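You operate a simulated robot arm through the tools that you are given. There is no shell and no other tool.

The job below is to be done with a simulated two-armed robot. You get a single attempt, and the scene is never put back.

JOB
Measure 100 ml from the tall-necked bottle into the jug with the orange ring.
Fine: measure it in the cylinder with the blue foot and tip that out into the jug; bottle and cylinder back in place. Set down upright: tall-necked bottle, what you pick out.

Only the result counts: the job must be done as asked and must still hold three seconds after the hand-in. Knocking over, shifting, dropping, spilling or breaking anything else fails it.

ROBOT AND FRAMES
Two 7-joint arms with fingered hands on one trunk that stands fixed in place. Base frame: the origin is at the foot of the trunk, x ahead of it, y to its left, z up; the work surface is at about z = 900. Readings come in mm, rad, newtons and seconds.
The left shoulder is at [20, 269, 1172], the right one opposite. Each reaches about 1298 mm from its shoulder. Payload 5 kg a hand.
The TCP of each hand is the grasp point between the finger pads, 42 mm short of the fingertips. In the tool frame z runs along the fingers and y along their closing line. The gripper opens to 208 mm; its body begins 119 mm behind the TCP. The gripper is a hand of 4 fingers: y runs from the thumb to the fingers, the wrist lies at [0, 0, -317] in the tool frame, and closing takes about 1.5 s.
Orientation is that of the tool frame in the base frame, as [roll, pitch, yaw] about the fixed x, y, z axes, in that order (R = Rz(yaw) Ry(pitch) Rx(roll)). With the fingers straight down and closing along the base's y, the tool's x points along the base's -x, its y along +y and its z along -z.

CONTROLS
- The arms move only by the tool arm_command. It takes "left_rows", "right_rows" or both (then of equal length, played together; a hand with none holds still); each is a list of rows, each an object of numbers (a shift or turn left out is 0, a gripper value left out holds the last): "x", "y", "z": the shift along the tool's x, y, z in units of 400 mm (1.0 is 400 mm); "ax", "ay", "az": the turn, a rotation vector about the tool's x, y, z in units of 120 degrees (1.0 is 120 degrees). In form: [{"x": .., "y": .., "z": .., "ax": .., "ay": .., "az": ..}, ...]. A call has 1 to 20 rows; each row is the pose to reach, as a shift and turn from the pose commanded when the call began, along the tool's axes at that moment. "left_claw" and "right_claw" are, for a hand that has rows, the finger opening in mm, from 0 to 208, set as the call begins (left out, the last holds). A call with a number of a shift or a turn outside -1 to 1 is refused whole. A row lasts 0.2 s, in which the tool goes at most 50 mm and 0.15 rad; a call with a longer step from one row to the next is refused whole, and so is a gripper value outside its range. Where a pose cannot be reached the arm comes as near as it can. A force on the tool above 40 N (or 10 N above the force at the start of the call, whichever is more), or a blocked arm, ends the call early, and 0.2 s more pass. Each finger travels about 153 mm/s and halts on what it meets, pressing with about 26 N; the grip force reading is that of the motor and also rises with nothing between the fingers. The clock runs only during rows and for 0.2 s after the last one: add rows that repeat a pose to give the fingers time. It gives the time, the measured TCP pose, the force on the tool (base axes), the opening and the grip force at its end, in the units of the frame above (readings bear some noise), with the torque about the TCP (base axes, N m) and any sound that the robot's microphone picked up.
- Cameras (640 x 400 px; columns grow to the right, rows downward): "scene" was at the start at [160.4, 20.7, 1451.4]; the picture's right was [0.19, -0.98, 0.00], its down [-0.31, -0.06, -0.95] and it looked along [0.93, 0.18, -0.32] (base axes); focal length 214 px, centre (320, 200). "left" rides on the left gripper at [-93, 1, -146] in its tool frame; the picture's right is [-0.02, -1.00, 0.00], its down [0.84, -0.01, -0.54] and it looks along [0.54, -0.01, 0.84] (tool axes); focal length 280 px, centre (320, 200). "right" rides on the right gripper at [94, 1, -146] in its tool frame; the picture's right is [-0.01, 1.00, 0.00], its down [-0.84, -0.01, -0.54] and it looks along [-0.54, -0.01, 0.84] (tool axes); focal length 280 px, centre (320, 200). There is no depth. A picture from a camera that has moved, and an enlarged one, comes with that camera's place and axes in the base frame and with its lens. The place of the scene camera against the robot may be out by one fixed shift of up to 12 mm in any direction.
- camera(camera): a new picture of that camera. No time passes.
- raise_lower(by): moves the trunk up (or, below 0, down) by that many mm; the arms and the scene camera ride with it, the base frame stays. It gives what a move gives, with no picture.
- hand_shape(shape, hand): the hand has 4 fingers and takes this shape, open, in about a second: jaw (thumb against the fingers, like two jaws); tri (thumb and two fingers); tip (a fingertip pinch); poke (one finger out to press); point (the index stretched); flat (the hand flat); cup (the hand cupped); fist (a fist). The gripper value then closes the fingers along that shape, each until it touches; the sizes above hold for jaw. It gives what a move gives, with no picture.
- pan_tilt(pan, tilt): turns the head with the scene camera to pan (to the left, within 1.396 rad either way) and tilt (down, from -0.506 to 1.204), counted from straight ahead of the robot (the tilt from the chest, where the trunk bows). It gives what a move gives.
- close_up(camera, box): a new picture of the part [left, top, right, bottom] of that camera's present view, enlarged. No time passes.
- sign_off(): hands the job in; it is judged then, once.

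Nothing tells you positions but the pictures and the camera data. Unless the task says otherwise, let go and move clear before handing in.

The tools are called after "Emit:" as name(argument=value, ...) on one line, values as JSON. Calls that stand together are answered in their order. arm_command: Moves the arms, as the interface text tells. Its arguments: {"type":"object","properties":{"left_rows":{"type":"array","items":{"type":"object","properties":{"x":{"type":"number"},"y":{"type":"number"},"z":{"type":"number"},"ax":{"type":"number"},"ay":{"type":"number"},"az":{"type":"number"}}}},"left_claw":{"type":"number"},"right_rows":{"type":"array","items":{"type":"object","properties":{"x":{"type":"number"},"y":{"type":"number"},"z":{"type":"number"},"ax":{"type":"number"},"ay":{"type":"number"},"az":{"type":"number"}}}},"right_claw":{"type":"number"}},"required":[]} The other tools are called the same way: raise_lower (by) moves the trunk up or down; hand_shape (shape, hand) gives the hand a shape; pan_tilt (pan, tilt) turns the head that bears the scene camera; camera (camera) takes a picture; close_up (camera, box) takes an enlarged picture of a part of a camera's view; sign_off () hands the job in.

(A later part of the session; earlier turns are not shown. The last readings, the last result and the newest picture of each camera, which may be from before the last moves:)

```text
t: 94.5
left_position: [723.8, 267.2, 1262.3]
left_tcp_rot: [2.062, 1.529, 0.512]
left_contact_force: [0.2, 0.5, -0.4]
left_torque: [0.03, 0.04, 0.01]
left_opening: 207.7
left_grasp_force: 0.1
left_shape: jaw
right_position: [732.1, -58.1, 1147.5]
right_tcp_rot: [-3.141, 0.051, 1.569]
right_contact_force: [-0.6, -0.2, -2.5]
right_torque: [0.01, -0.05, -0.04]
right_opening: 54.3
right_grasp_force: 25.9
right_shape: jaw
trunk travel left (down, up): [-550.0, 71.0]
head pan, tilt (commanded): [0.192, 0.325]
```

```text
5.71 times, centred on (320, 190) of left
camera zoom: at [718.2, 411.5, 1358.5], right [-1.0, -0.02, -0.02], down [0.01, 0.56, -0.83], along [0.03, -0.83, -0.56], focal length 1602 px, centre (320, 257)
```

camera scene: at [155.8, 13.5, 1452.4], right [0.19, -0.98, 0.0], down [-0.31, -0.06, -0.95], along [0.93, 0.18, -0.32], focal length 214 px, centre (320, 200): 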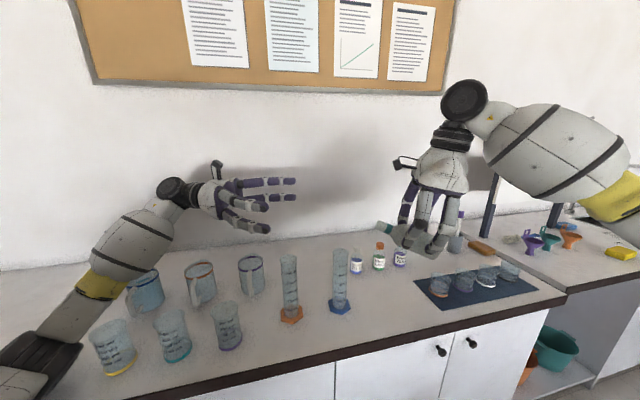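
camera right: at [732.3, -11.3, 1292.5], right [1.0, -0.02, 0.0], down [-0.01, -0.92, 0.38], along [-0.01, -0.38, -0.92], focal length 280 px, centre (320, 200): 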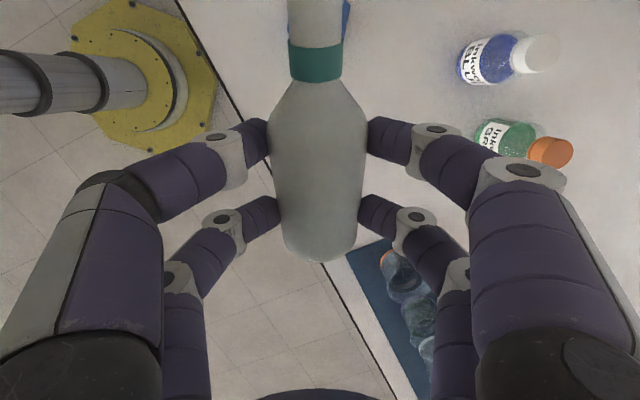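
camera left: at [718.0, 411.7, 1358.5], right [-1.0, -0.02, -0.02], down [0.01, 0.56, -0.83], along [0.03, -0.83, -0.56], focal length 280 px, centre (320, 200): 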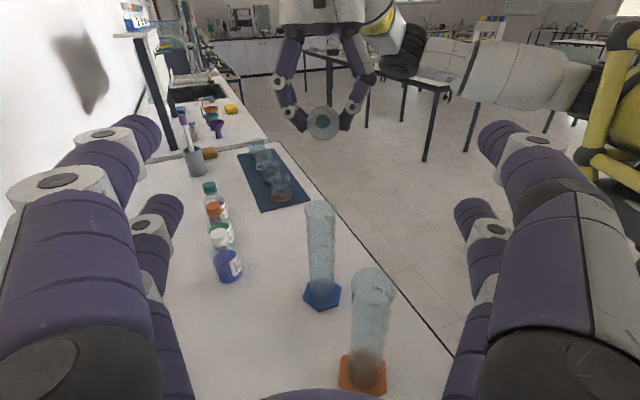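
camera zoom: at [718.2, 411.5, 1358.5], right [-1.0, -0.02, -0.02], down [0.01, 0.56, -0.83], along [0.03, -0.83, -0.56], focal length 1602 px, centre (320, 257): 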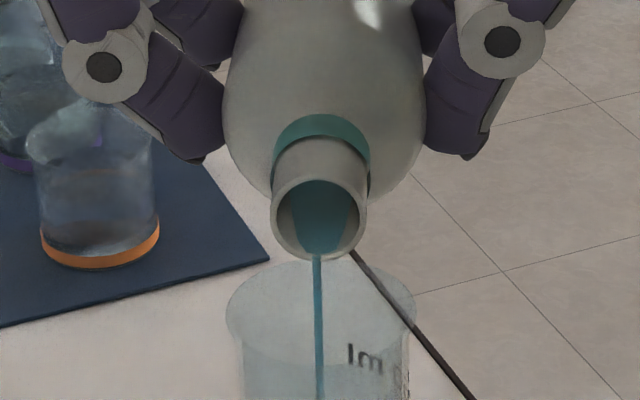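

The flow is slow. I tilt 1.5 degrees more and hold.

Emit:
arm_command(right_rows=[{"x": 0.0006, "z": -0.0039, "ay": -0.0063}, {"x": 0.0011, "z": -0.0078, "ay": -0.0125}, {"x": 0.0011, "z": -0.0078, "ay": -0.0125}, {"x": 0.0011, "z": -0.0078, "ay": -0.0125}])

Emit:
close_up(camera="scene", box=[320, 275, 360, 315])

Emit:
close_up(camera="left", box=[295, 155, 345, 225])

```text
t: 95.5
left_position: [722.2, 267.6, 1262.5]
left_tcp_rot: [2.06, 1.529, 0.51]
left_contact_force: [0.0, -0.7, -0.5]
left_torque: [-0.02, -0.01, 0.04]
left_opening: 208.1
left_grasp_force: 0.1
left_shape: jaw
right_position: [732.5, -56.6, 1149.9]
right_tcp_rot: [3.141, 0.078, 1.569]
right_contact_force: [-0.1, 0.4, -1.6]
right_torque: [-0.01, 0.0, 0.01]
right_opening: 54.6
right_grasp_force: 26.5
right_shape: jaw
trunk travel left (down, up): [-550.0, 71.0]
head pan, tilt (commanded): [0.192, 0.325]
```

```text
10.00 times, centred on (340, 295) of scene
camera zoom: at [156.0, 13.4, 1452.4], right [0.19, -0.98, 0.0], down [-0.31, -0.06, -0.95], along [0.93, 0.18, -0.32], focal length 2145 px, centre (120, -750)
```

zoom: 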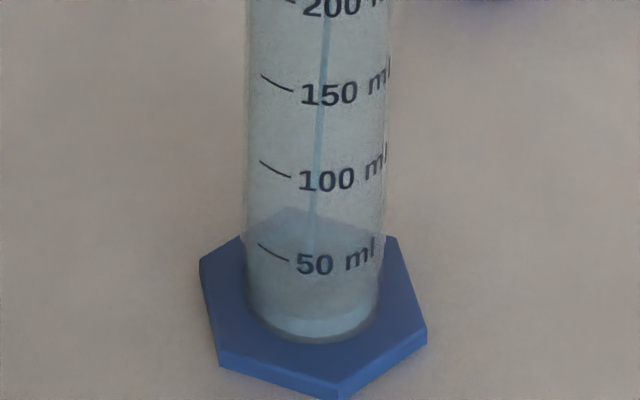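

```text
5.71 times, centred on (320, 190) of left
camera zoom: at [718.2, 411.5, 1358.5], right [-1.0, -0.02, -0.02], down [0.01, 0.56, -0.83], along [0.03, -0.83, -0.56], focal length 1602 px, centre (320, 257)
```

zoom: 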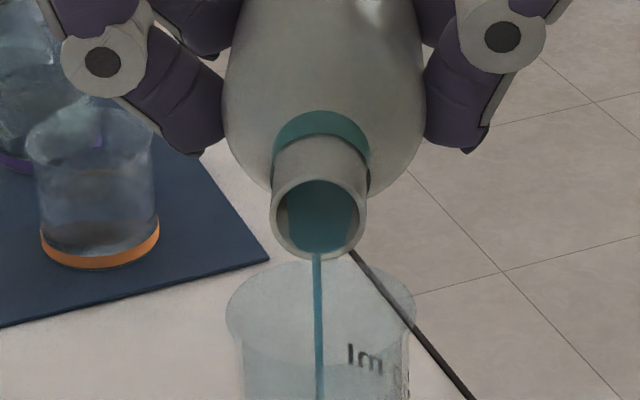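

The level is now visible near the bottom. I keep pouring in one-second spells.

Emit:
arm_command(right_rows=[{"x": 0}, {"x": 0}, {"x": 0}, {"x": 0}, {"x": 0}])

Emit:
close_up(camera="scene", box=[320, 275, 360, 315])

Emit:
close_up(camera="left", box=[295, 155, 345, 225])

```text
t: 96.7
left_position: [722.8, 267.6, 1262.4]
left_tcp_rot: [2.062, 1.529, 0.511]
left_contact_force: [-0.8, 0.1, -0.7]
left_torque: [0.02, -0.02, 0.02]
left_opening: 207.8
left_grasp_force: 0.0
left_shape: jaw
right_position: [732.1, -57.6, 1150.1]
right_tcp_rot: [3.142, 0.077, 1.568]
right_contact_force: [-0.5, 0.1, -1.3]
right_torque: [-0.01, 0.0, 0.0]
right_opening: 54.8
right_grasp_force: 25.7
right_shape: jaw
trunk travel left (down, up): [-550.0, 71.0]
head pan, tilt (commanded): [0.192, 0.325]
```

```text
10.00 times, centred on (340, 295) of scene
camera zoom: at [156.0, 13.4, 1452.4], right [0.19, -0.98, 0.0], down [-0.31, -0.06, -0.95], along [0.93, 0.18, -0.32], focal length 2145 px, centre (120, -750)
```

zoom: 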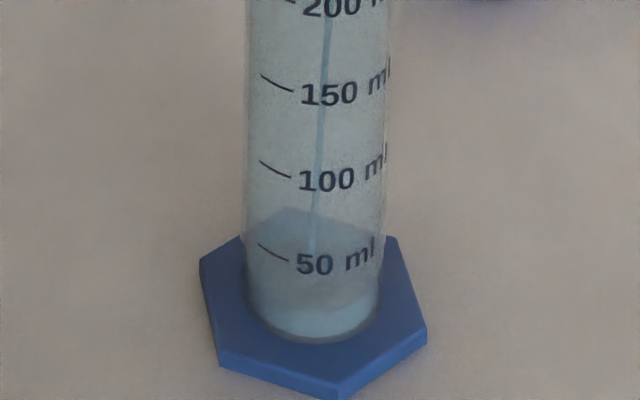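

```text
5.71 times, centred on (320, 190) of left
camera zoom: at [718.2, 411.5, 1358.5], right [-1.0, -0.02, -0.02], down [0.01, 0.56, -0.83], along [0.03, -0.83, -0.56], focal length 1602 px, centre (320, 257)
```

zoom: 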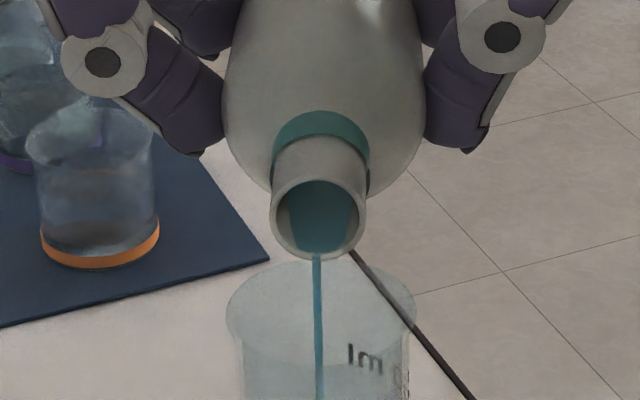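

Emit:
arm_command(right_rows=[{"x": 0}, {"x": 0}, {"x": 0}, {"x": 0}, {"x": 0}, {"x": 0}, {"x": 0}, {"x": 0}, {"x": 0}])

Emit:
close_up(camera="scene", box=[320, 275, 360, 315])

Emit:
close_up(camera="left", box=[280, 155, 360, 325])

```text
t: 98.7
left_position: [723.4, 267.0, 1262.7]
left_tcp_rot: [2.061, 1.531, 0.508]
left_contact_force: [-0.4, -0.1, 0.5]
left_torque: [0.0, 0.01, -0.03]
left_opening: 208.1
left_grasp_force: 0.1
left_shape: jaw
right_position: [732.1, -57.1, 1150.8]
right_tcp_rot: [3.141, 0.076, 1.568]
right_contact_force: [-1.3, 0.2, -2.5]
right_torque: [-0.02, 0.02, 0.0]
right_opening: 54.4
right_grasp_force: 25.7
right_shape: jaw
trunk travel left (down, up): [-550.0, 71.0]
head pan, tilt (commanded): [0.192, 0.325]
```

```text
10.00 times, centred on (340, 295) of scene
camera zoom: at [156.0, 13.4, 1452.4], right [0.19, -0.98, 0.0], down [-0.31, -0.06, -0.95], along [0.93, 0.18, -0.32], focal length 2145 px, centre (120, -750)
```

zoom: 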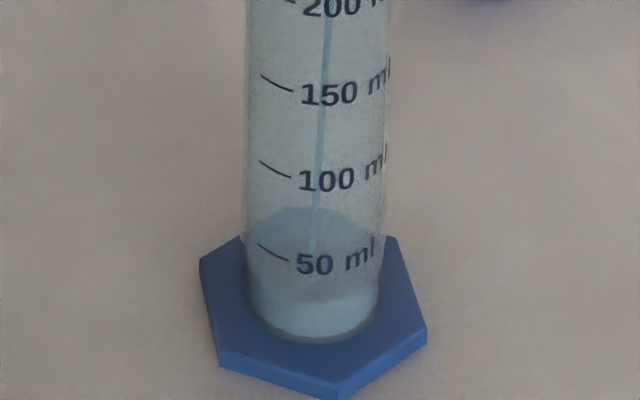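

```text
2.35 times, centred on (320, 240) of left
camera zoom: at [718.3, 411.4, 1358.5], right [-1.0, -0.02, -0.02], down [0.01, 0.56, -0.83], along [0.03, -0.83, -0.56], focal length 660 px, centre (320, 106)
```

zoom: 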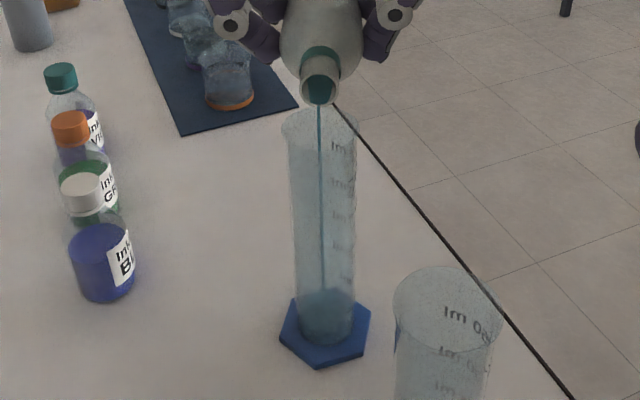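

Emit:
close_up(camera="scene", box=[328, 285, 352, 310])

Emit:
arm_command(right_rows=[{"x": 0}, {"x": 0}, {"x": 0}, {"x": 0}, {"x": 0}, {"x": 0}, {"x": 0}, {"x": 0}, {"x": 0}])

Emit:
close_up(camera="scene", box=[328, 285, 352, 310])

```text
16.00 times, centred on (340, 298) of scene
camera zoom: at [156.0, 13.4, 1452.4], right [0.19, -0.98, 0.0], down [-0.31, -0.06, -0.95], along [0.93, 0.18, -0.32], focal length 3432 px, centre (0, -1360)
```

zoom: 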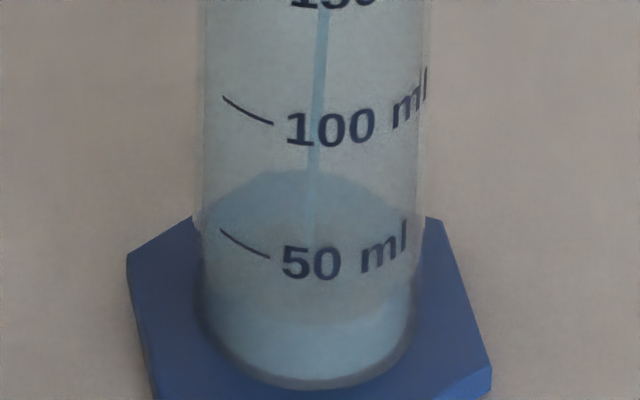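

```text
t: 100.7
left_position: [724.0, 266.7, 1262.0]
left_tcp_rot: [2.057, 1.529, 0.507]
left_contact_force: [0.3, -0.3, 0.6]
left_torque: [0.03, -0.02, 0.0]
left_opening: 208.1
left_grasp_force: 0.3
left_shape: jaw
right_position: [731.9, -57.9, 1150.4]
right_tcp_rot: [-3.141, 0.078, 1.569]
right_contact_force: [-0.1, 0.1, -2.4]
right_torque: [-0.04, 0.01, 0.02]
right_opening: 54.6
right_grasp_force: 26.4
right_shape: jaw
trunk travel left (down, up): [-550.0, 71.0]
head pan, tilt (commanded): [0.192, 0.325]
```

```text
16.00 times, centred on (340, 298) of scene
camera zoom: at [156.1, 13.4, 1452.4], right [0.19, -0.98, 0.0], down [-0.31, -0.06, -0.95], along [0.93, 0.18, -0.32], focal length 3432 px, centre (0, -1360)
```

zoom: 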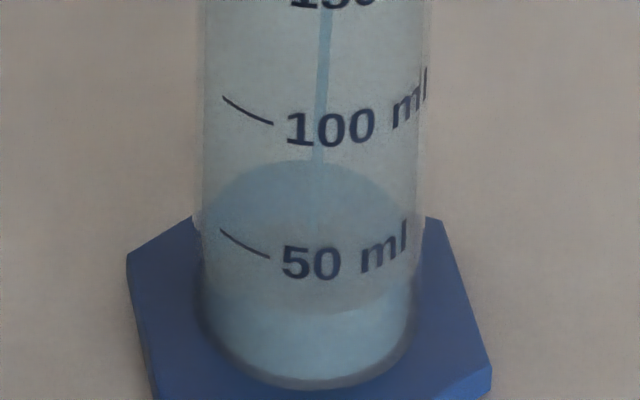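

At this zoom the level reads clearly: about 30 ml, rising about 2 ml per second. I tilt 1.5 degrees more.

Emit:
arm_command(right_rows=[{"x": 0.0007, "z": -0.0038, "ay": -0.0063}, {"x": 0.0014, "z": -0.0076, "ay": -0.0125}, {"x": 0.0014, "z": -0.0076, "ay": -0.0125}, {"x": 0.0014, "z": -0.0076, "ay": -0.0125}, {"x": 0.0014, "z": -0.0076, "ay": -0.0125}])

Emit:
close_up(camera="scene", box=[328, 285, 352, 310])

Emit:
close_up(camera="left", box=[295, 155, 345, 225])

```text
t: 101.9
left_position: [723.5, 266.7, 1262.4]
left_tcp_rot: [2.059, 1.53, 0.507]
left_contact_force: [-0.4, 0.2, -0.6]
left_torque: [0.02, 0.06, -0.02]
left_opening: 207.9
left_grasp_force: 0.0
left_shape: jaw
right_position: [732.0, -56.8, 1152.5]
right_tcp_rot: [3.141, 0.103, 1.568]
right_contact_force: [0.1, -0.1, -2.6]
right_torque: [-0.01, 0.0, 0.02]
right_opening: 54.8
right_grasp_force: 25.6
right_shape: jaw
trunk travel left (down, up): [-550.0, 71.0]
head pan, tilt (commanded): [0.192, 0.325]
```

```text
16.00 times, centred on (340, 298) of scene
camera zoom: at [156.1, 13.4, 1452.4], right [0.19, -0.98, 0.0], down [-0.31, -0.06, -0.95], along [0.93, 0.18, -0.32], focal length 3432 px, centre (0, -1360)
```

zoom: 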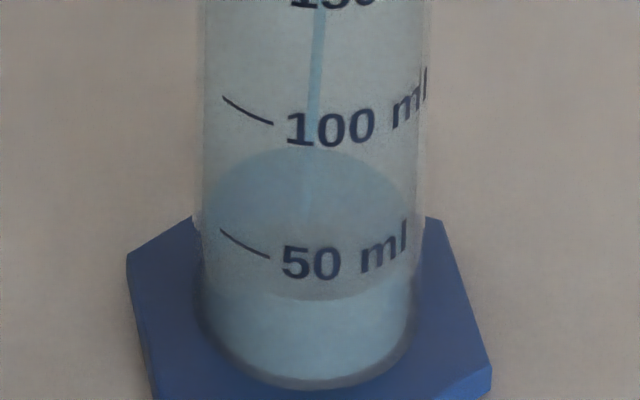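

```text
5.71 times, centred on (320, 190) of left
camera zoom: at [718.3, 411.4, 1358.5], right [-1.0, -0.02, -0.02], down [0.01, 0.56, -0.83], along [0.03, -0.83, -0.56], focal length 1602 px, centre (320, 257)
```

zoom: 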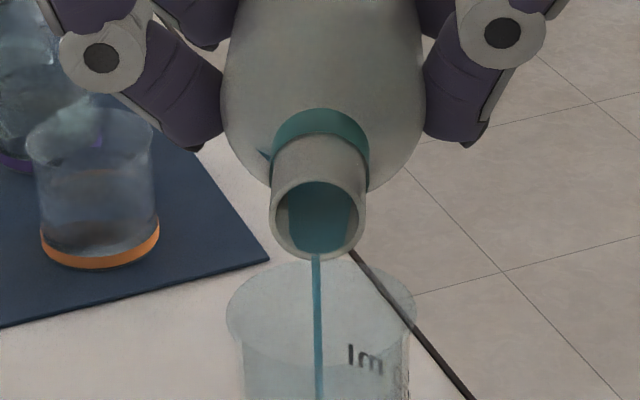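

About 36 ml now. I keep going.

Emit:
arm_command(right_rows=[{"x": 0}, {"x": 0}, {"x": 0}, {"x": 0}, {"x": 0}, {"x": 0}, {"x": 0}, {"x": 0}, {"x": 0}, {"x": 0}])

Emit:
close_up(camera="scene", box=[328, 280, 352, 305])

Emit:
close_up(camera="left", box=[295, 155, 345, 225])

```text
t: 104.1
left_position: [723.9, 266.9, 1261.9]
left_tcp_rot: [2.059, 1.529, 0.507]
left_contact_force: [-1.3, -0.4, -0.4]
left_torque: [-0.03, 0.0, 0.01]
left_opening: 208.2
left_grasp_force: 0.1
left_shape: jaw
right_position: [731.1, -56.9, 1152.7]
right_tcp_rot: [-3.141, 0.103, 1.571]
right_contact_force: [0.3, 0.4, -2.8]
right_torque: [0.03, 0.02, -0.04]
right_opening: 54.1
right_grasp_force: 26.1
right_shape: jaw
trunk travel left (down, up): [-550.0, 71.0]
head pan, tilt (commanded): [0.192, 0.325]
```

```text
16.00 times, centred on (340, 292) of scene
camera zoom: at [156.1, 13.4, 1452.4], right [0.19, -0.98, 0.0], down [-0.31, -0.06, -0.95], along [0.93, 0.18, -0.32], focal length 3432 px, centre (0, -1280)
```

zoom: 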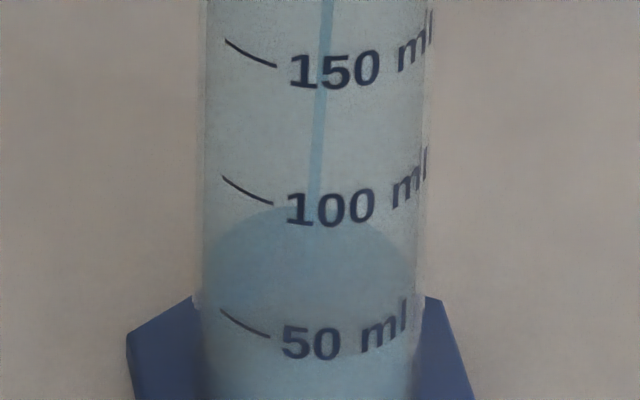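

```text
5.71 times, centred on (320, 190) of left
camera zoom: at [718.3, 411.3, 1358.5], right [-1.0, -0.02, -0.02], down [0.01, 0.56, -0.83], along [0.03, -0.83, -0.56], focal length 1602 px, centre (320, 257)
```

zoom: 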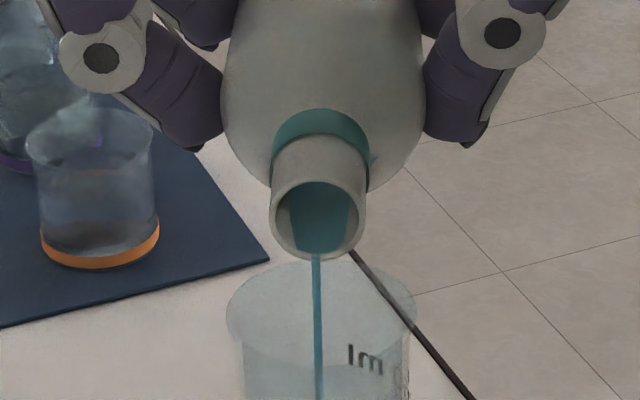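

About 44 ml. I tilt another 1.5 degrees and hold.

Emit:
arm_command(right_rows=[{"x": 0.0006, "z": -0.004, "ay": -0.0063}, {"x": 0.0012, "z": -0.0079, "ay": -0.0125}, {"x": 0.0012, "z": -0.0079, "ay": -0.0125}, {"x": 0.0012, "z": -0.0079, "ay": -0.0125}, {"x": 0.0012, "z": -0.0079, "ay": -0.0125}, {"x": 0.0012, "z": -0.0079, "ay": -0.0125}])

Emit:
close_up(camera="scene", box=[328, 280, 352, 305])

Emit:
close_up(camera="left", box=[295, 155, 345, 225])

```text
t: 105.5
left_position: [722.6, 267.5, 1262.6]
left_tcp_rot: [2.06, 1.53, 0.507]
left_contact_force: [-0.2, 0.1, 0.1]
left_torque: [-0.04, 0.0, 0.04]
left_opening: 208.0
left_grasp_force: 0.1
left_shape: jaw
right_position: [732.2, -56.8, 1156.2]
right_tcp_rot: [-3.141, 0.13, 1.569]
right_contact_force: [-0.3, 0.6, -1.5]
right_torque: [0.02, -0.03, -0.01]
right_opening: 54.5
right_grasp_force: 25.7
right_shape: jaw
trunk travel left (down, up): [-550.0, 71.0]
head pan, tilt (commanded): [0.192, 0.325]
```

```text
16.00 times, centred on (340, 292) of scene
camera zoom: at [156.1, 13.4, 1452.4], right [0.19, -0.98, 0.0], down [-0.31, -0.06, -0.95], along [0.93, 0.18, -0.32], focal length 3432 px, centre (0, -1280)
```

zoom: 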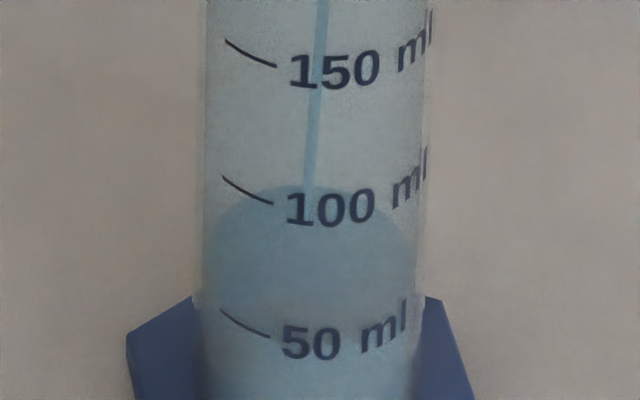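

```text
5.71 times, centred on (320, 190) of left
camera zoom: at [718.3, 411.3, 1358.5], right [-1.0, -0.02, -0.02], down [0.01, 0.56, -0.83], along [0.03, -0.83, -0.56], focal length 1602 px, centre (320, 257)
```

zoom: 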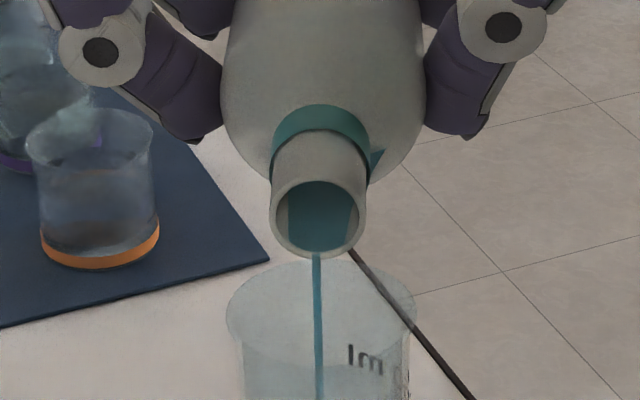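

About 51 ml. I hold longer now.

Emit:
arm_command(right_rows=[{"x": 0}, {"x": 0}, {"x": 0}, {"x": 0}, {"x": 0}, {"x": 0}, {"x": 0}, {"x": 0}, {"x": 0}, {"x": 0}, {"x": 0}])

Emit:
close_up(camera="scene", box=[328, 275, 352, 300])

Emit:
close_up(camera="left", box=[295, 155, 345, 225])

```text
t: 107.9
left_position: [723.3, 267.3, 1262.6]
left_tcp_rot: [2.059, 1.528, 0.509]
left_contact_force: [0.0, -0.2, -0.7]
left_torque: [-0.02, -0.02, -0.02]
left_opening: 208.2
left_grasp_force: 0.1
left_shape: jaw
right_position: [732.1, -55.5, 1157.4]
right_tcp_rot: [3.141, 0.128, 1.567]
right_contact_force: [0.3, 0.0, -3.1]
right_torque: [0.01, 0.03, 0.02]
right_opening: 54.5
right_grasp_force: 26.4
right_shape: jaw
trunk travel left (down, up): [-550.0, 71.0]
head pan, tilt (commanded): [0.192, 0.325]
```

```text
16.00 times, centred on (340, 288) of scene
camera zoom: at [156.2, 13.4, 1452.4], right [0.19, -0.98, 0.0], down [-0.31, -0.06, -0.95], along [0.93, 0.18, -0.32], focal length 3432 px, centre (0, -1200)
```

zoom: 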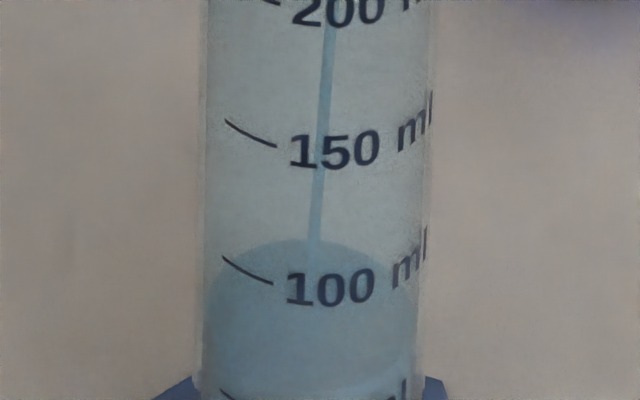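

```text
5.71 times, centred on (320, 190) of left
camera zoom: at [718.4, 411.3, 1358.5], right [-1.0, -0.02, -0.02], down [0.01, 0.56, -0.83], along [0.03, -0.83, -0.56], focal length 1602 px, centre (320, 257)
```

zoom: 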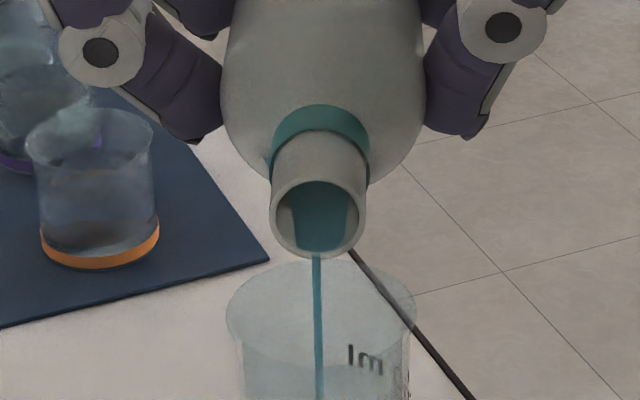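

About 61 ml. I tilt 2 degrees more and hold.

Emit:
arm_command(right_rows=[{"x": 0.001, "z": -0.0052, "ay": -0.0083}, {"x": 0.0019, "z": -0.0103, "ay": -0.0167}, {"x": 0.0019, "z": -0.0103, "ay": -0.0167}, {"x": 0.0019, "z": -0.0103, "ay": -0.0167}, {"x": 0.0019, "z": -0.0103, "ay": -0.0167}, {"x": 0.0019, "z": -0.0103, "ay": -0.0167}])

Emit:
close_up(camera="scene", box=[328, 275, 352, 300])

Emit:
close_up(camera="left", box=[295, 155, 345, 225])

```text
t: 109.3
left_position: [723.7, 267.7, 1262.0]
left_tcp_rot: [2.06, 1.529, 0.507]
left_contact_force: [-0.4, -0.2, -0.1]
left_torque: [0.0, 0.01, -0.02]
left_opening: 208.2
left_grasp_force: 0.0
left_shape: jaw
right_position: [732.2, -55.3, 1159.9]
right_tcp_rot: [-3.142, 0.163, 1.568]
right_contact_force: [0.3, -0.1, -2.5]
right_torque: [-0.01, 0.0, 0.01]
right_opening: 54.7
right_grasp_force: 25.9
right_shape: jaw
trunk travel left (down, up): [-550.0, 71.0]
head pan, tilt (commanded): [0.192, 0.325]
```

```text
16.00 times, centred on (340, 288) of scene
camera zoom: at [156.2, 13.4, 1452.4], right [0.19, -0.98, 0.0], down [-0.31, -0.06, -0.95], along [0.93, 0.18, -0.32], focal length 3432 px, centre (0, -1200)
```

zoom: 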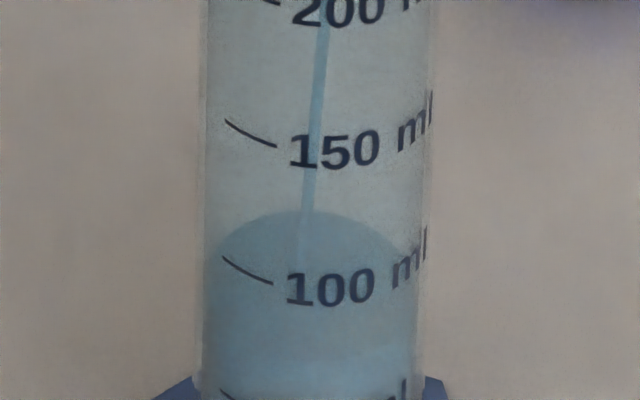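

```text
5.71 times, centred on (320, 190) of left
camera zoom: at [718.4, 411.3, 1358.5], right [-1.0, -0.02, -0.02], down [0.01, 0.56, -0.83], along [0.03, -0.83, -0.56], focal length 1602 px, centre (320, 257)
```

zoom: 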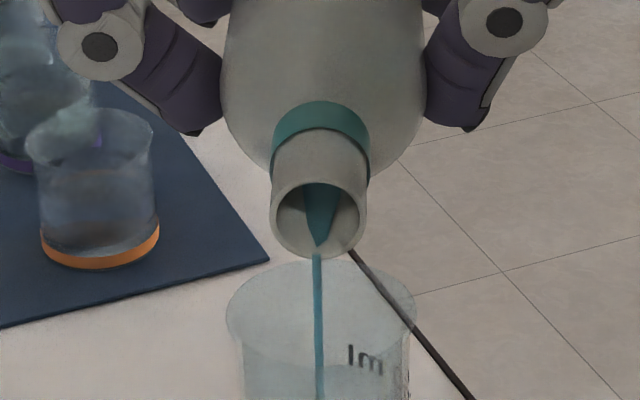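

About 72 ml. I hold for shorter spells now.

Emit:
arm_command(right_rows=[{"x": 0}, {"x": 0}, {"x": 0}, {"x": 0}])

Emit:
close_up(camera="scene", box=[328, 275, 352, 300])

```text
t: 110.3
left_position: [723.7, 267.8, 1262.0]
left_tcp_rot: [2.058, 1.529, 0.506]
left_contact_force: [0.9, 0.6, 0.4]
left_torque: [0.01, -0.02, -0.01]
left_opening: 208.1
left_grasp_force: 0.1
left_shape: jaw
right_position: [731.0, -55.8, 1159.7]
right_tcp_rot: [-3.141, 0.166, 1.569]
right_contact_force: [-0.3, 0.1, -1.5]
right_torque: [0.01, 0.0, 0.0]
right_opening: 54.3
right_grasp_force: 25.6
right_shape: jaw
trunk travel left (down, up): [-550.0, 71.0]
head pan, tilt (commanded): [0.192, 0.325]
```

```text
16.00 times, centred on (340, 288) of scene
camera zoom: at [156.2, 13.3, 1452.4], right [0.19, -0.98, 0.0], down [-0.31, -0.06, -0.95], along [0.93, 0.18, -0.32], focal length 3432 px, centre (0, -1200)
```

zoom: 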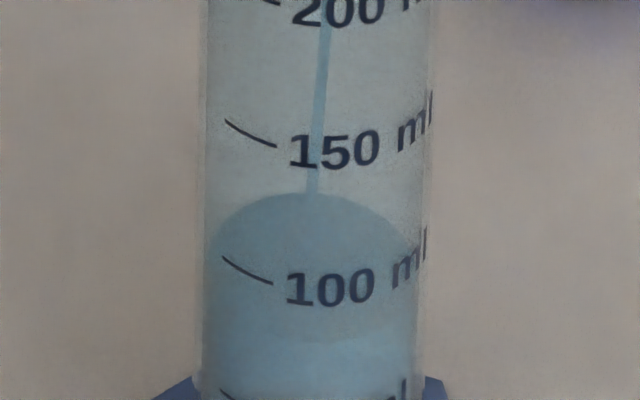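

About 79 ml. Another second.

Emit:
arm_command(right_rows=[{"x": 0}, {"x": 0}, {"x": 0}, {"x": 0}, {"x": 0}])

Emit:
close_up(camera="scene", box=[328, 275, 352, 300])

Emit:
close_up(camera="left", box=[295, 155, 345, 225])

```text
t: 111.5
left_position: [723.2, 267.4, 1262.1]
left_tcp_rot: [2.056, 1.529, 0.506]
left_contact_force: [-0.5, -0.1, 0.1]
left_torque: [-0.01, -0.02, 0.02]
left_opening: 208.0
left_grasp_force: 0.0
left_shape: jaw
right_position: [732.3, -54.9, 1159.3]
right_tcp_rot: [3.142, 0.166, 1.569]
right_contact_force: [-1.1, 0.6, -2.2]
right_torque: [0.02, 0.01, 0.06]
right_opening: 54.6
right_grasp_force: 26.1
right_shape: jaw
trunk travel left (down, up): [-550.0, 71.0]
head pan, tilt (commanded): [0.192, 0.325]
```

```text
16.00 times, centred on (340, 288) of scene
camera zoom: at [156.2, 13.3, 1452.4], right [0.19, -0.98, 0.0], down [-0.31, -0.06, -0.95], along [0.93, 0.18, -0.32], focal length 3432 px, centre (0, -1200)
```

zoom: 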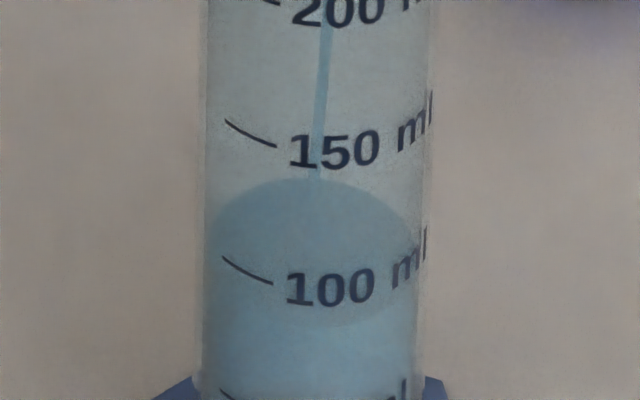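

```text
5.71 times, centred on (320, 190) of left
camera zoom: at [718.4, 411.2, 1358.5], right [-1.0, -0.02, -0.02], down [0.01, 0.56, -0.83], along [0.03, -0.83, -0.56], focal length 1602 px, centre (320, 257)
```

zoom: 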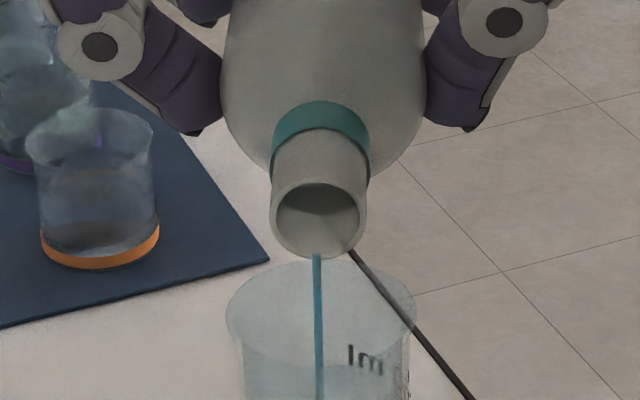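

About 86 ml. Continue briefly.

Emit:
arm_command(right_rows=[{"x": 0}, {"x": 0}, {"x": 0}, {"x": 0}])

Emit:
close_up(camera="scene", box=[328, 275, 352, 300])

Emit:
close_up(camera="left", box=[295, 155, 345, 225])

```text
t: 112.5
left_position: [724.3, 267.8, 1262.3]
left_tcp_rot: [2.058, 1.53, 0.507]
left_contact_force: [0.2, -0.1, -0.2]
left_torque: [-0.01, -0.01, 0.0]
left_opening: 207.9
left_grasp_force: 0.0
left_shape: jaw
right_position: [731.7, -55.2, 1159.8]
right_tcp_rot: [-3.141, 0.165, 1.568]
right_contact_force: [-0.1, 0.0, -2.0]
right_torque: [0.02, -0.04, -0.02]
right_opening: 54.7
right_grasp_force: 25.8
right_shape: jaw
trunk travel left (down, up): [-550.0, 71.0]
head pan, tilt (commanded): [0.192, 0.325]
```

```text
16.00 times, centred on (340, 288) of scene
camera zoom: at [156.2, 13.3, 1452.4], right [0.19, -0.98, 0.0], down [-0.31, -0.06, -0.95], along [0.93, 0.18, -0.32], focal length 3432 px, centre (0, -1200)
```

zoom: 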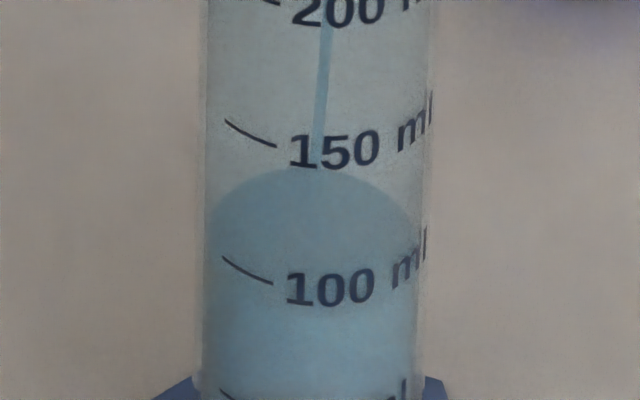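

```text
5.71 times, centred on (320, 190) of left
camera zoom: at [718.4, 411.2, 1358.5], right [-1.0, -0.02, -0.02], down [0.01, 0.56, -0.83], along [0.03, -0.83, -0.56], focal length 1602 px, centre (320, 257)
```

zoom: 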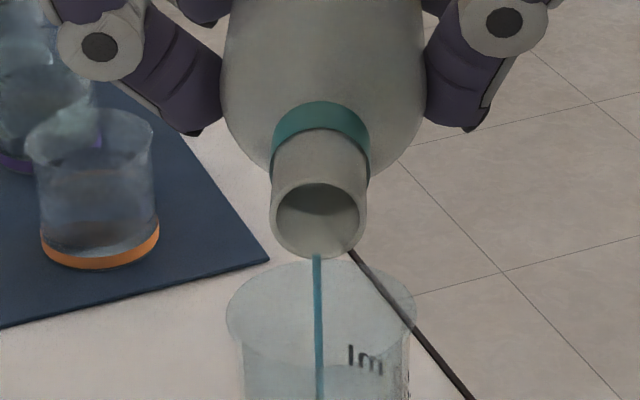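

About 89 ml and slowing. Continue.

Emit:
arm_command(right_rows=[{"x": 0}, {"x": 0}, {"x": 0}, {"x": 0}])

Emit:
close_up(camera="scene", box=[328, 275, 352, 300])

```text
t: 113.5
left_position: [722.7, 267.8, 1262.7]
left_tcp_rot: [2.057, 1.528, 0.505]
left_contact_force: [-0.2, -0.1, 0.2]
left_torque: [0.01, -0.03, -0.01]
left_opening: 208.0
left_grasp_force: 0.0
left_shape: jaw
right_position: [732.4, -54.7, 1158.9]
right_tcp_rot: [3.141, 0.165, 1.569]
right_contact_force: [-0.2, -0.1, -1.9]
right_torque: [0.06, 0.01, -0.02]
right_opening: 54.6
right_grasp_force: 25.3
right_shape: jaw
trunk travel left (down, up): [-550.0, 71.0]
head pan, tilt (commanded): [0.192, 0.325]
```

```text
16.00 times, centred on (340, 288) of scene
camera zoom: at [156.2, 13.3, 1452.4], right [0.19, -0.98, 0.0], down [-0.31, -0.06, -0.95], along [0.93, 0.18, -0.32], focal length 3432 px, centre (0, -1200)
```

zoom: 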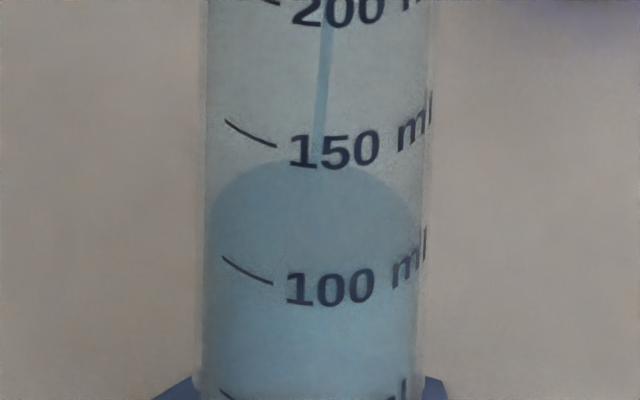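

About 92 ml. Continue at this slow flow.

Emit:
arm_command(right_rows=[{"x": 0}, {"x": 0}, {"x": 0}, {"x": 0}, {"x": 0}])

Emit:
close_up(camera="scene", box=[328, 272, 352, 297])

```text
t: 114.7
left_position: [723.5, 267.5, 1262.0]
left_tcp_rot: [2.057, 1.53, 0.506]
left_contact_force: [0.0, 0.6, 0.2]
left_torque: [-0.02, -0.03, 0.01]
left_opening: 208.0
left_grasp_force: 0.1
left_shape: jaw
right_position: [731.4, -54.5, 1160.1]
right_tcp_rot: [-3.141, 0.164, 1.57]
right_contact_force: [0.2, 0.0, -1.3]
right_torque: [0.02, 0.03, 0.01]
right_opening: 54.5
right_grasp_force: 25.9
right_shape: jaw
trunk travel left (down, up): [-550.0, 71.0]
head pan, tilt (commanded): [0.192, 0.325]
```

```text
16.00 times, centred on (340, 284) of scene
camera zoom: at [156.2, 13.3, 1452.4], right [0.19, -0.98, 0.0], down [-0.31, -0.06, -0.95], along [0.93, 0.18, -0.32], focal length 3432 px, centre (0, -1152)
```

zoom: 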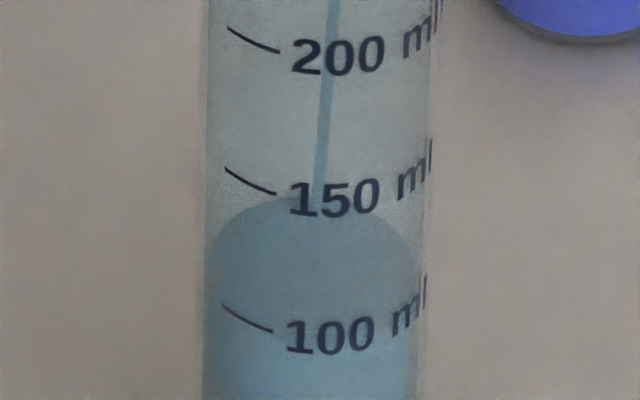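

About 95 ml. A bit more.

Emit:
arm_command(right_rows=[{"x": 0}, {"x": 0}, {"x": 0}, {"x": 0}, {"x": 0}])

Emit:
close_up(camera="scene", box=[332, 280, 348, 296])

```text
t: 115.9
left_position: [724.0, 267.8, 1262.2]
left_tcp_rot: [2.057, 1.528, 0.504]
left_contact_force: [0.1, 0.0, -0.3]
left_torque: [-0.04, 0.02, 0.01]
left_opening: 208.0
left_grasp_force: 0.0
left_shape: jaw
right_position: [731.7, -54.3, 1159.4]
right_tcp_rot: [-3.139, 0.164, 1.569]
right_contact_force: [-0.2, 0.2, -2.2]
right_torque: [0.02, -0.01, 0.0]
right_opening: 54.5
right_grasp_force: 25.4
right_shape: jaw
trunk travel left (down, up): [-550.0, 71.0]
head pan, tilt (commanded): [0.192, 0.325]
```

```text
16.00 times, centred on (340, 288) of scene
camera zoom: at [156.2, 13.3, 1452.4], right [0.19, -0.98, 0.0], down [-0.31, -0.06, -0.95], along [0.93, 0.18, -0.32], focal length 3432 px, centre (0, -1208)
```

zoom: 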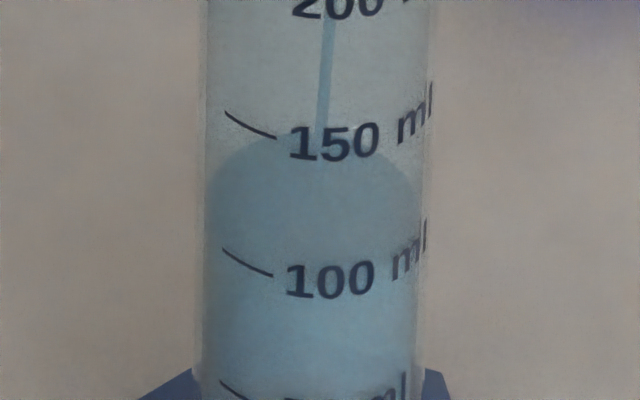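

About 97.5 ml. One short spell more before tilting back.

Emit:
arm_command(right_rows=[{"x": 0}, {"x": 0}, {"x": 0}, {"x": 0}])

Emit:
close_up(camera="scene", box=[328, 275, 352, 300])

Emit:
close_up(camera="scene", box=[334, 276, 346, 286])

```text
t: 116.9
left_position: [723.4, 267.1, 1262.4]
left_tcp_rot: [2.059, 1.529, 0.506]
left_contact_force: [-0.1, -0.6, 0.7]
left_torque: [0.03, 0.0, 0.05]
left_opening: 207.9
left_grasp_force: 0.0
left_shape: jaw
right_position: [731.9, -54.7, 1159.8]
right_tcp_rot: [-3.14, 0.164, 1.569]
right_contact_force: [-0.4, -0.1, -1.2]
right_torque: [0.01, 0.05, 0.0]
right_opening: 54.3
right_grasp_force: 26.1
right_shape: jaw
trunk travel left (down, up): [-550.0, 71.0]
head pan, tilt (commanded): [0.192, 0.325]
```

```text
16.00 times, centred on (340, 288) of scene
camera zoom: at [156.2, 13.3, 1452.4], right [0.19, -0.98, 0.0], down [-0.31, -0.06, -0.95], along [0.93, 0.18, -0.32], focal length 3432 px, centre (0, -1200)
```

zoom: 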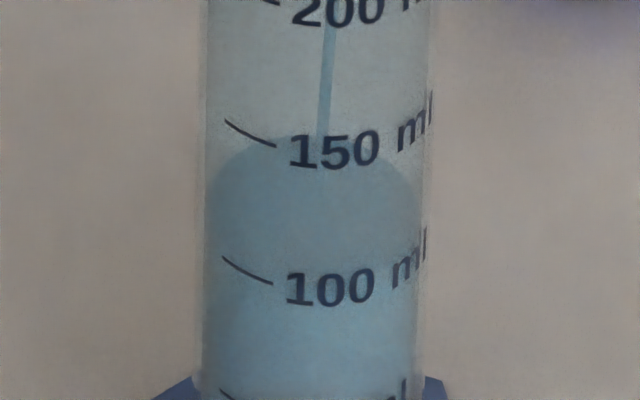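

```text
16.00 times, centred on (340, 281) of scene
camera zoom: at [156.2, 13.3, 1452.4], right [0.19, -0.98, 0.0], down [-0.31, -0.06, -0.95], along [0.93, 0.18, -0.32], focal length 3432 px, centre (0, -1096)
```

zoom: 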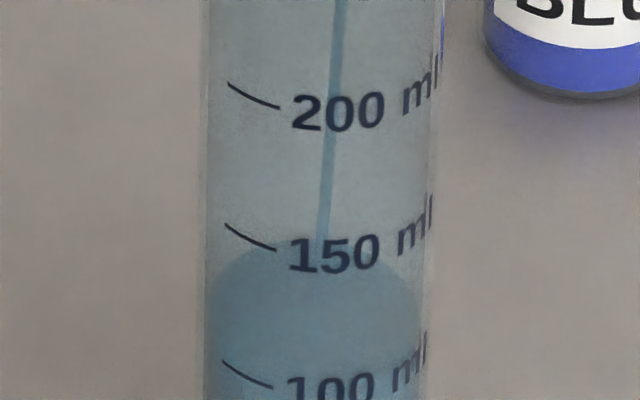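

The level is at the 100 ml mark within reading error. I tilt back at once, pivoting about the lip.

Emit:
arm_command(right_rows=[{"x": -0.0019, "z": 0.0249, "ay": 0.0396}, {"x": -0.0037, "z": 0.0498, "ay": 0.0792}, {"x": -0.001, "z": 0.0758, "ay": 0.1208}, {"x": 0.0016, "z": 0.1018, "ay": 0.1625}, {"x": 0.0016, "z": 0.1018, "ay": 0.1625}])

Emit:
close_up(camera="scene", box=[305, 225, 395, 315])

Emit:
close_up(camera="scene", box=[328, 275, 352, 300])

Emit:
close_up(camera="left", box=[280, 155, 360, 325])

```text
t: 118.1
left_position: [724.8, 266.8, 1262.5]
left_tcp_rot: [2.062, 1.528, 0.51]
left_contact_force: [0.5, -0.7, -0.7]
left_torque: [-0.04, 0.01, -0.02]
left_opening: 208.1
left_grasp_force: 0.2
left_shape: jaw
right_position: [732.1, -60.1, 1119.3]
right_tcp_rot: [-3.141, -0.179, 1.57]
right_contact_force: [0.8, 0.1, -1.8]
right_torque: [-0.02, 0.04, 0.01]
right_opening: 54.9
right_grasp_force: 25.5
right_shape: jaw
trunk travel left (down, up): [-550.0, 71.0]
head pan, tilt (commanded): [0.192, 0.325]
```

```text
4.44 times, centred on (350, 270) of scene
camera zoom: at [156.3, 13.3, 1452.4], right [0.19, -0.98, 0.0], down [-0.31, -0.06, -0.95], along [0.93, 0.18, -0.32], focal length 953 px, centre (187, -111)
```

zoom: 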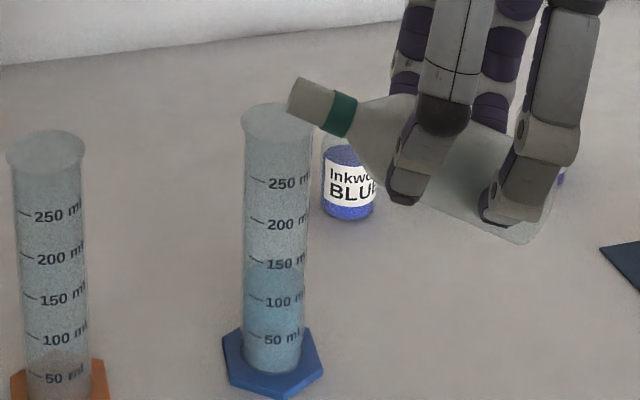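

```text
16.00 times, centred on (340, 288) of scene
camera zoom: at [156.3, 13.3, 1452.4], right [0.19, -0.98, 0.0], down [-0.31, -0.06, -0.95], along [0.93, 0.18, -0.32], focal length 3432 px, centre (0, -1200)
```

zoom: 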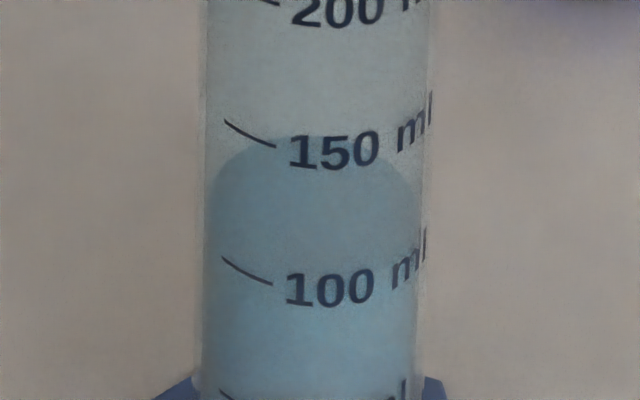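

```text
2.35 times, centred on (320, 240) of left
camera zoom: at [718.5, 411.1, 1358.5], right [-1.0, -0.02, -0.02], down [0.01, 0.56, -0.83], along [0.03, -0.83, -0.56], focal length 660 px, centre (320, 106)
```

zoom: 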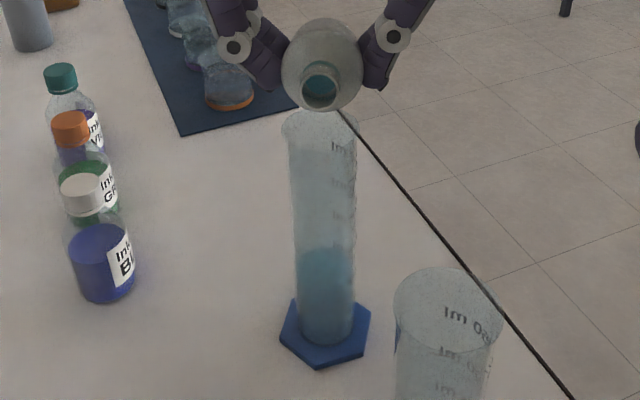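

The flow has stopped and the level reads about 100–102 ml. I take the bottle away from the cylinder along the same path.

Emit:
arm_command(right_rows=[{"x": -0.0303, "y": -0.0021, "z": -0.041}, {"x": -0.0605, "y": -0.0042, "z": -0.0821}, {"x": -0.0908, "y": -0.0063, "z": -0.1231}, {"x": -0.121, "y": -0.0083, "z": -0.1641}, {"x": -0.1513, "y": -0.0104, "z": -0.2052}, {"x": -0.1815, "y": -0.0125, "z": -0.2462}, {"x": -0.1815, "y": -0.0125, "z": -0.2462}])

Emit:
arm_command(right_rows=[{"ay": 0.0486}, {"ay": 0.0972}, {"ay": 0.1458}, {"ay": 0.1944}, {"ay": 0.2431}, {"ay": 0.2917}, {"ay": 0.3403}, {"ay": 0.3889}, {"ay": 0.4375}, {"ay": 0.4861}, {"ay": 0.5347}, {"ay": 0.5833}, {"ay": 0.5833}])

Emit:
camera(camera="right")

Emit:
close_up(camera="scene", box=[328, 275, 352, 300])

```text
t: 119.7
left_position: [722.5, 266.8, 1261.5]
left_tcp_rot: [2.057, 1.53, 0.504]
left_contact_force: [-1.2, 0.1, 1.1]
left_torque: [0.0, -0.03, 0.01]
left_opening: 208.1
left_grasp_force: 0.0
left_shape: jaw
right_position: [725.5, -148.6, 1203.9]
right_tcp_rot: [3.141, -0.176, 1.568]
right_contact_force: [-0.9, 1.1, -1.7]
right_torque: [-0.01, 0.0, 0.02]
right_opening: 54.3
right_grasp_force: 26.0
right_shape: jaw
trunk travel left (down, up): [-550.0, 71.0]
head pan, tilt (commanded): [0.192, 0.325]
```

```text
t: 122.5
left_position: [722.4, 267.7, 1262.7]
left_tcp_rot: [2.057, 1.529, 0.506]
left_contact_force: [0.9, -0.8, 0.2]
left_torque: [0.02, -0.01, -0.01]
left_opening: 208.1
left_grasp_force: 0.1
left_shape: jaw
right_position: [727.1, -149.9, 1202.7]
right_tcp_rot: [3.136, -1.401, 1.576]
right_contact_force: [0.3, -0.7, -1.0]
right_torque: [-0.01, -0.01, 0.03]
right_opening: 54.4
right_grasp_force: 26.3
right_shape: jaw
trunk travel left (down, up): [-550.0, 71.0]
head pan, tilt (commanded): [0.192, 0.325]
```

```text
taken
camera right: at [727.8, -276.7, 1321.2], right [1.0, 0.0, -0.01], down [-0.01, -0.67, -0.74], along [-0.01, 0.74, -0.67], focal length 280 px, centre (320, 200)
```

right: 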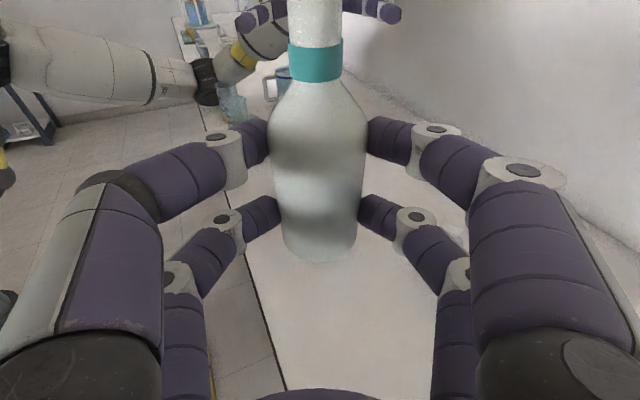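

```text
16.00 times, centred on (340, 288) of scene
camera zoom: at [156.3, 13.3, 1452.4], right [0.19, -0.98, 0.0], down [-0.31, -0.06, -0.95], along [0.93, 0.18, -0.32], focal length 3432 px, centre (0, -1200)
```

zoom: 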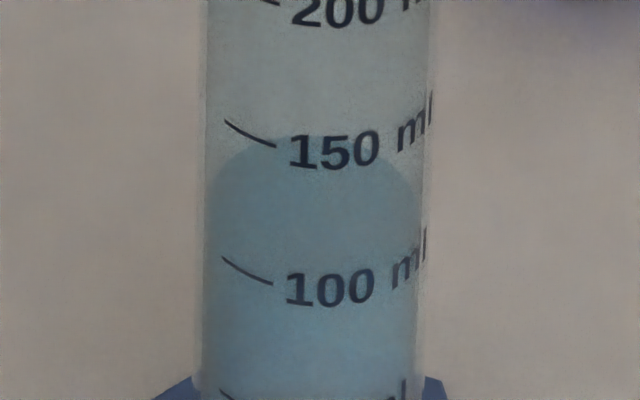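

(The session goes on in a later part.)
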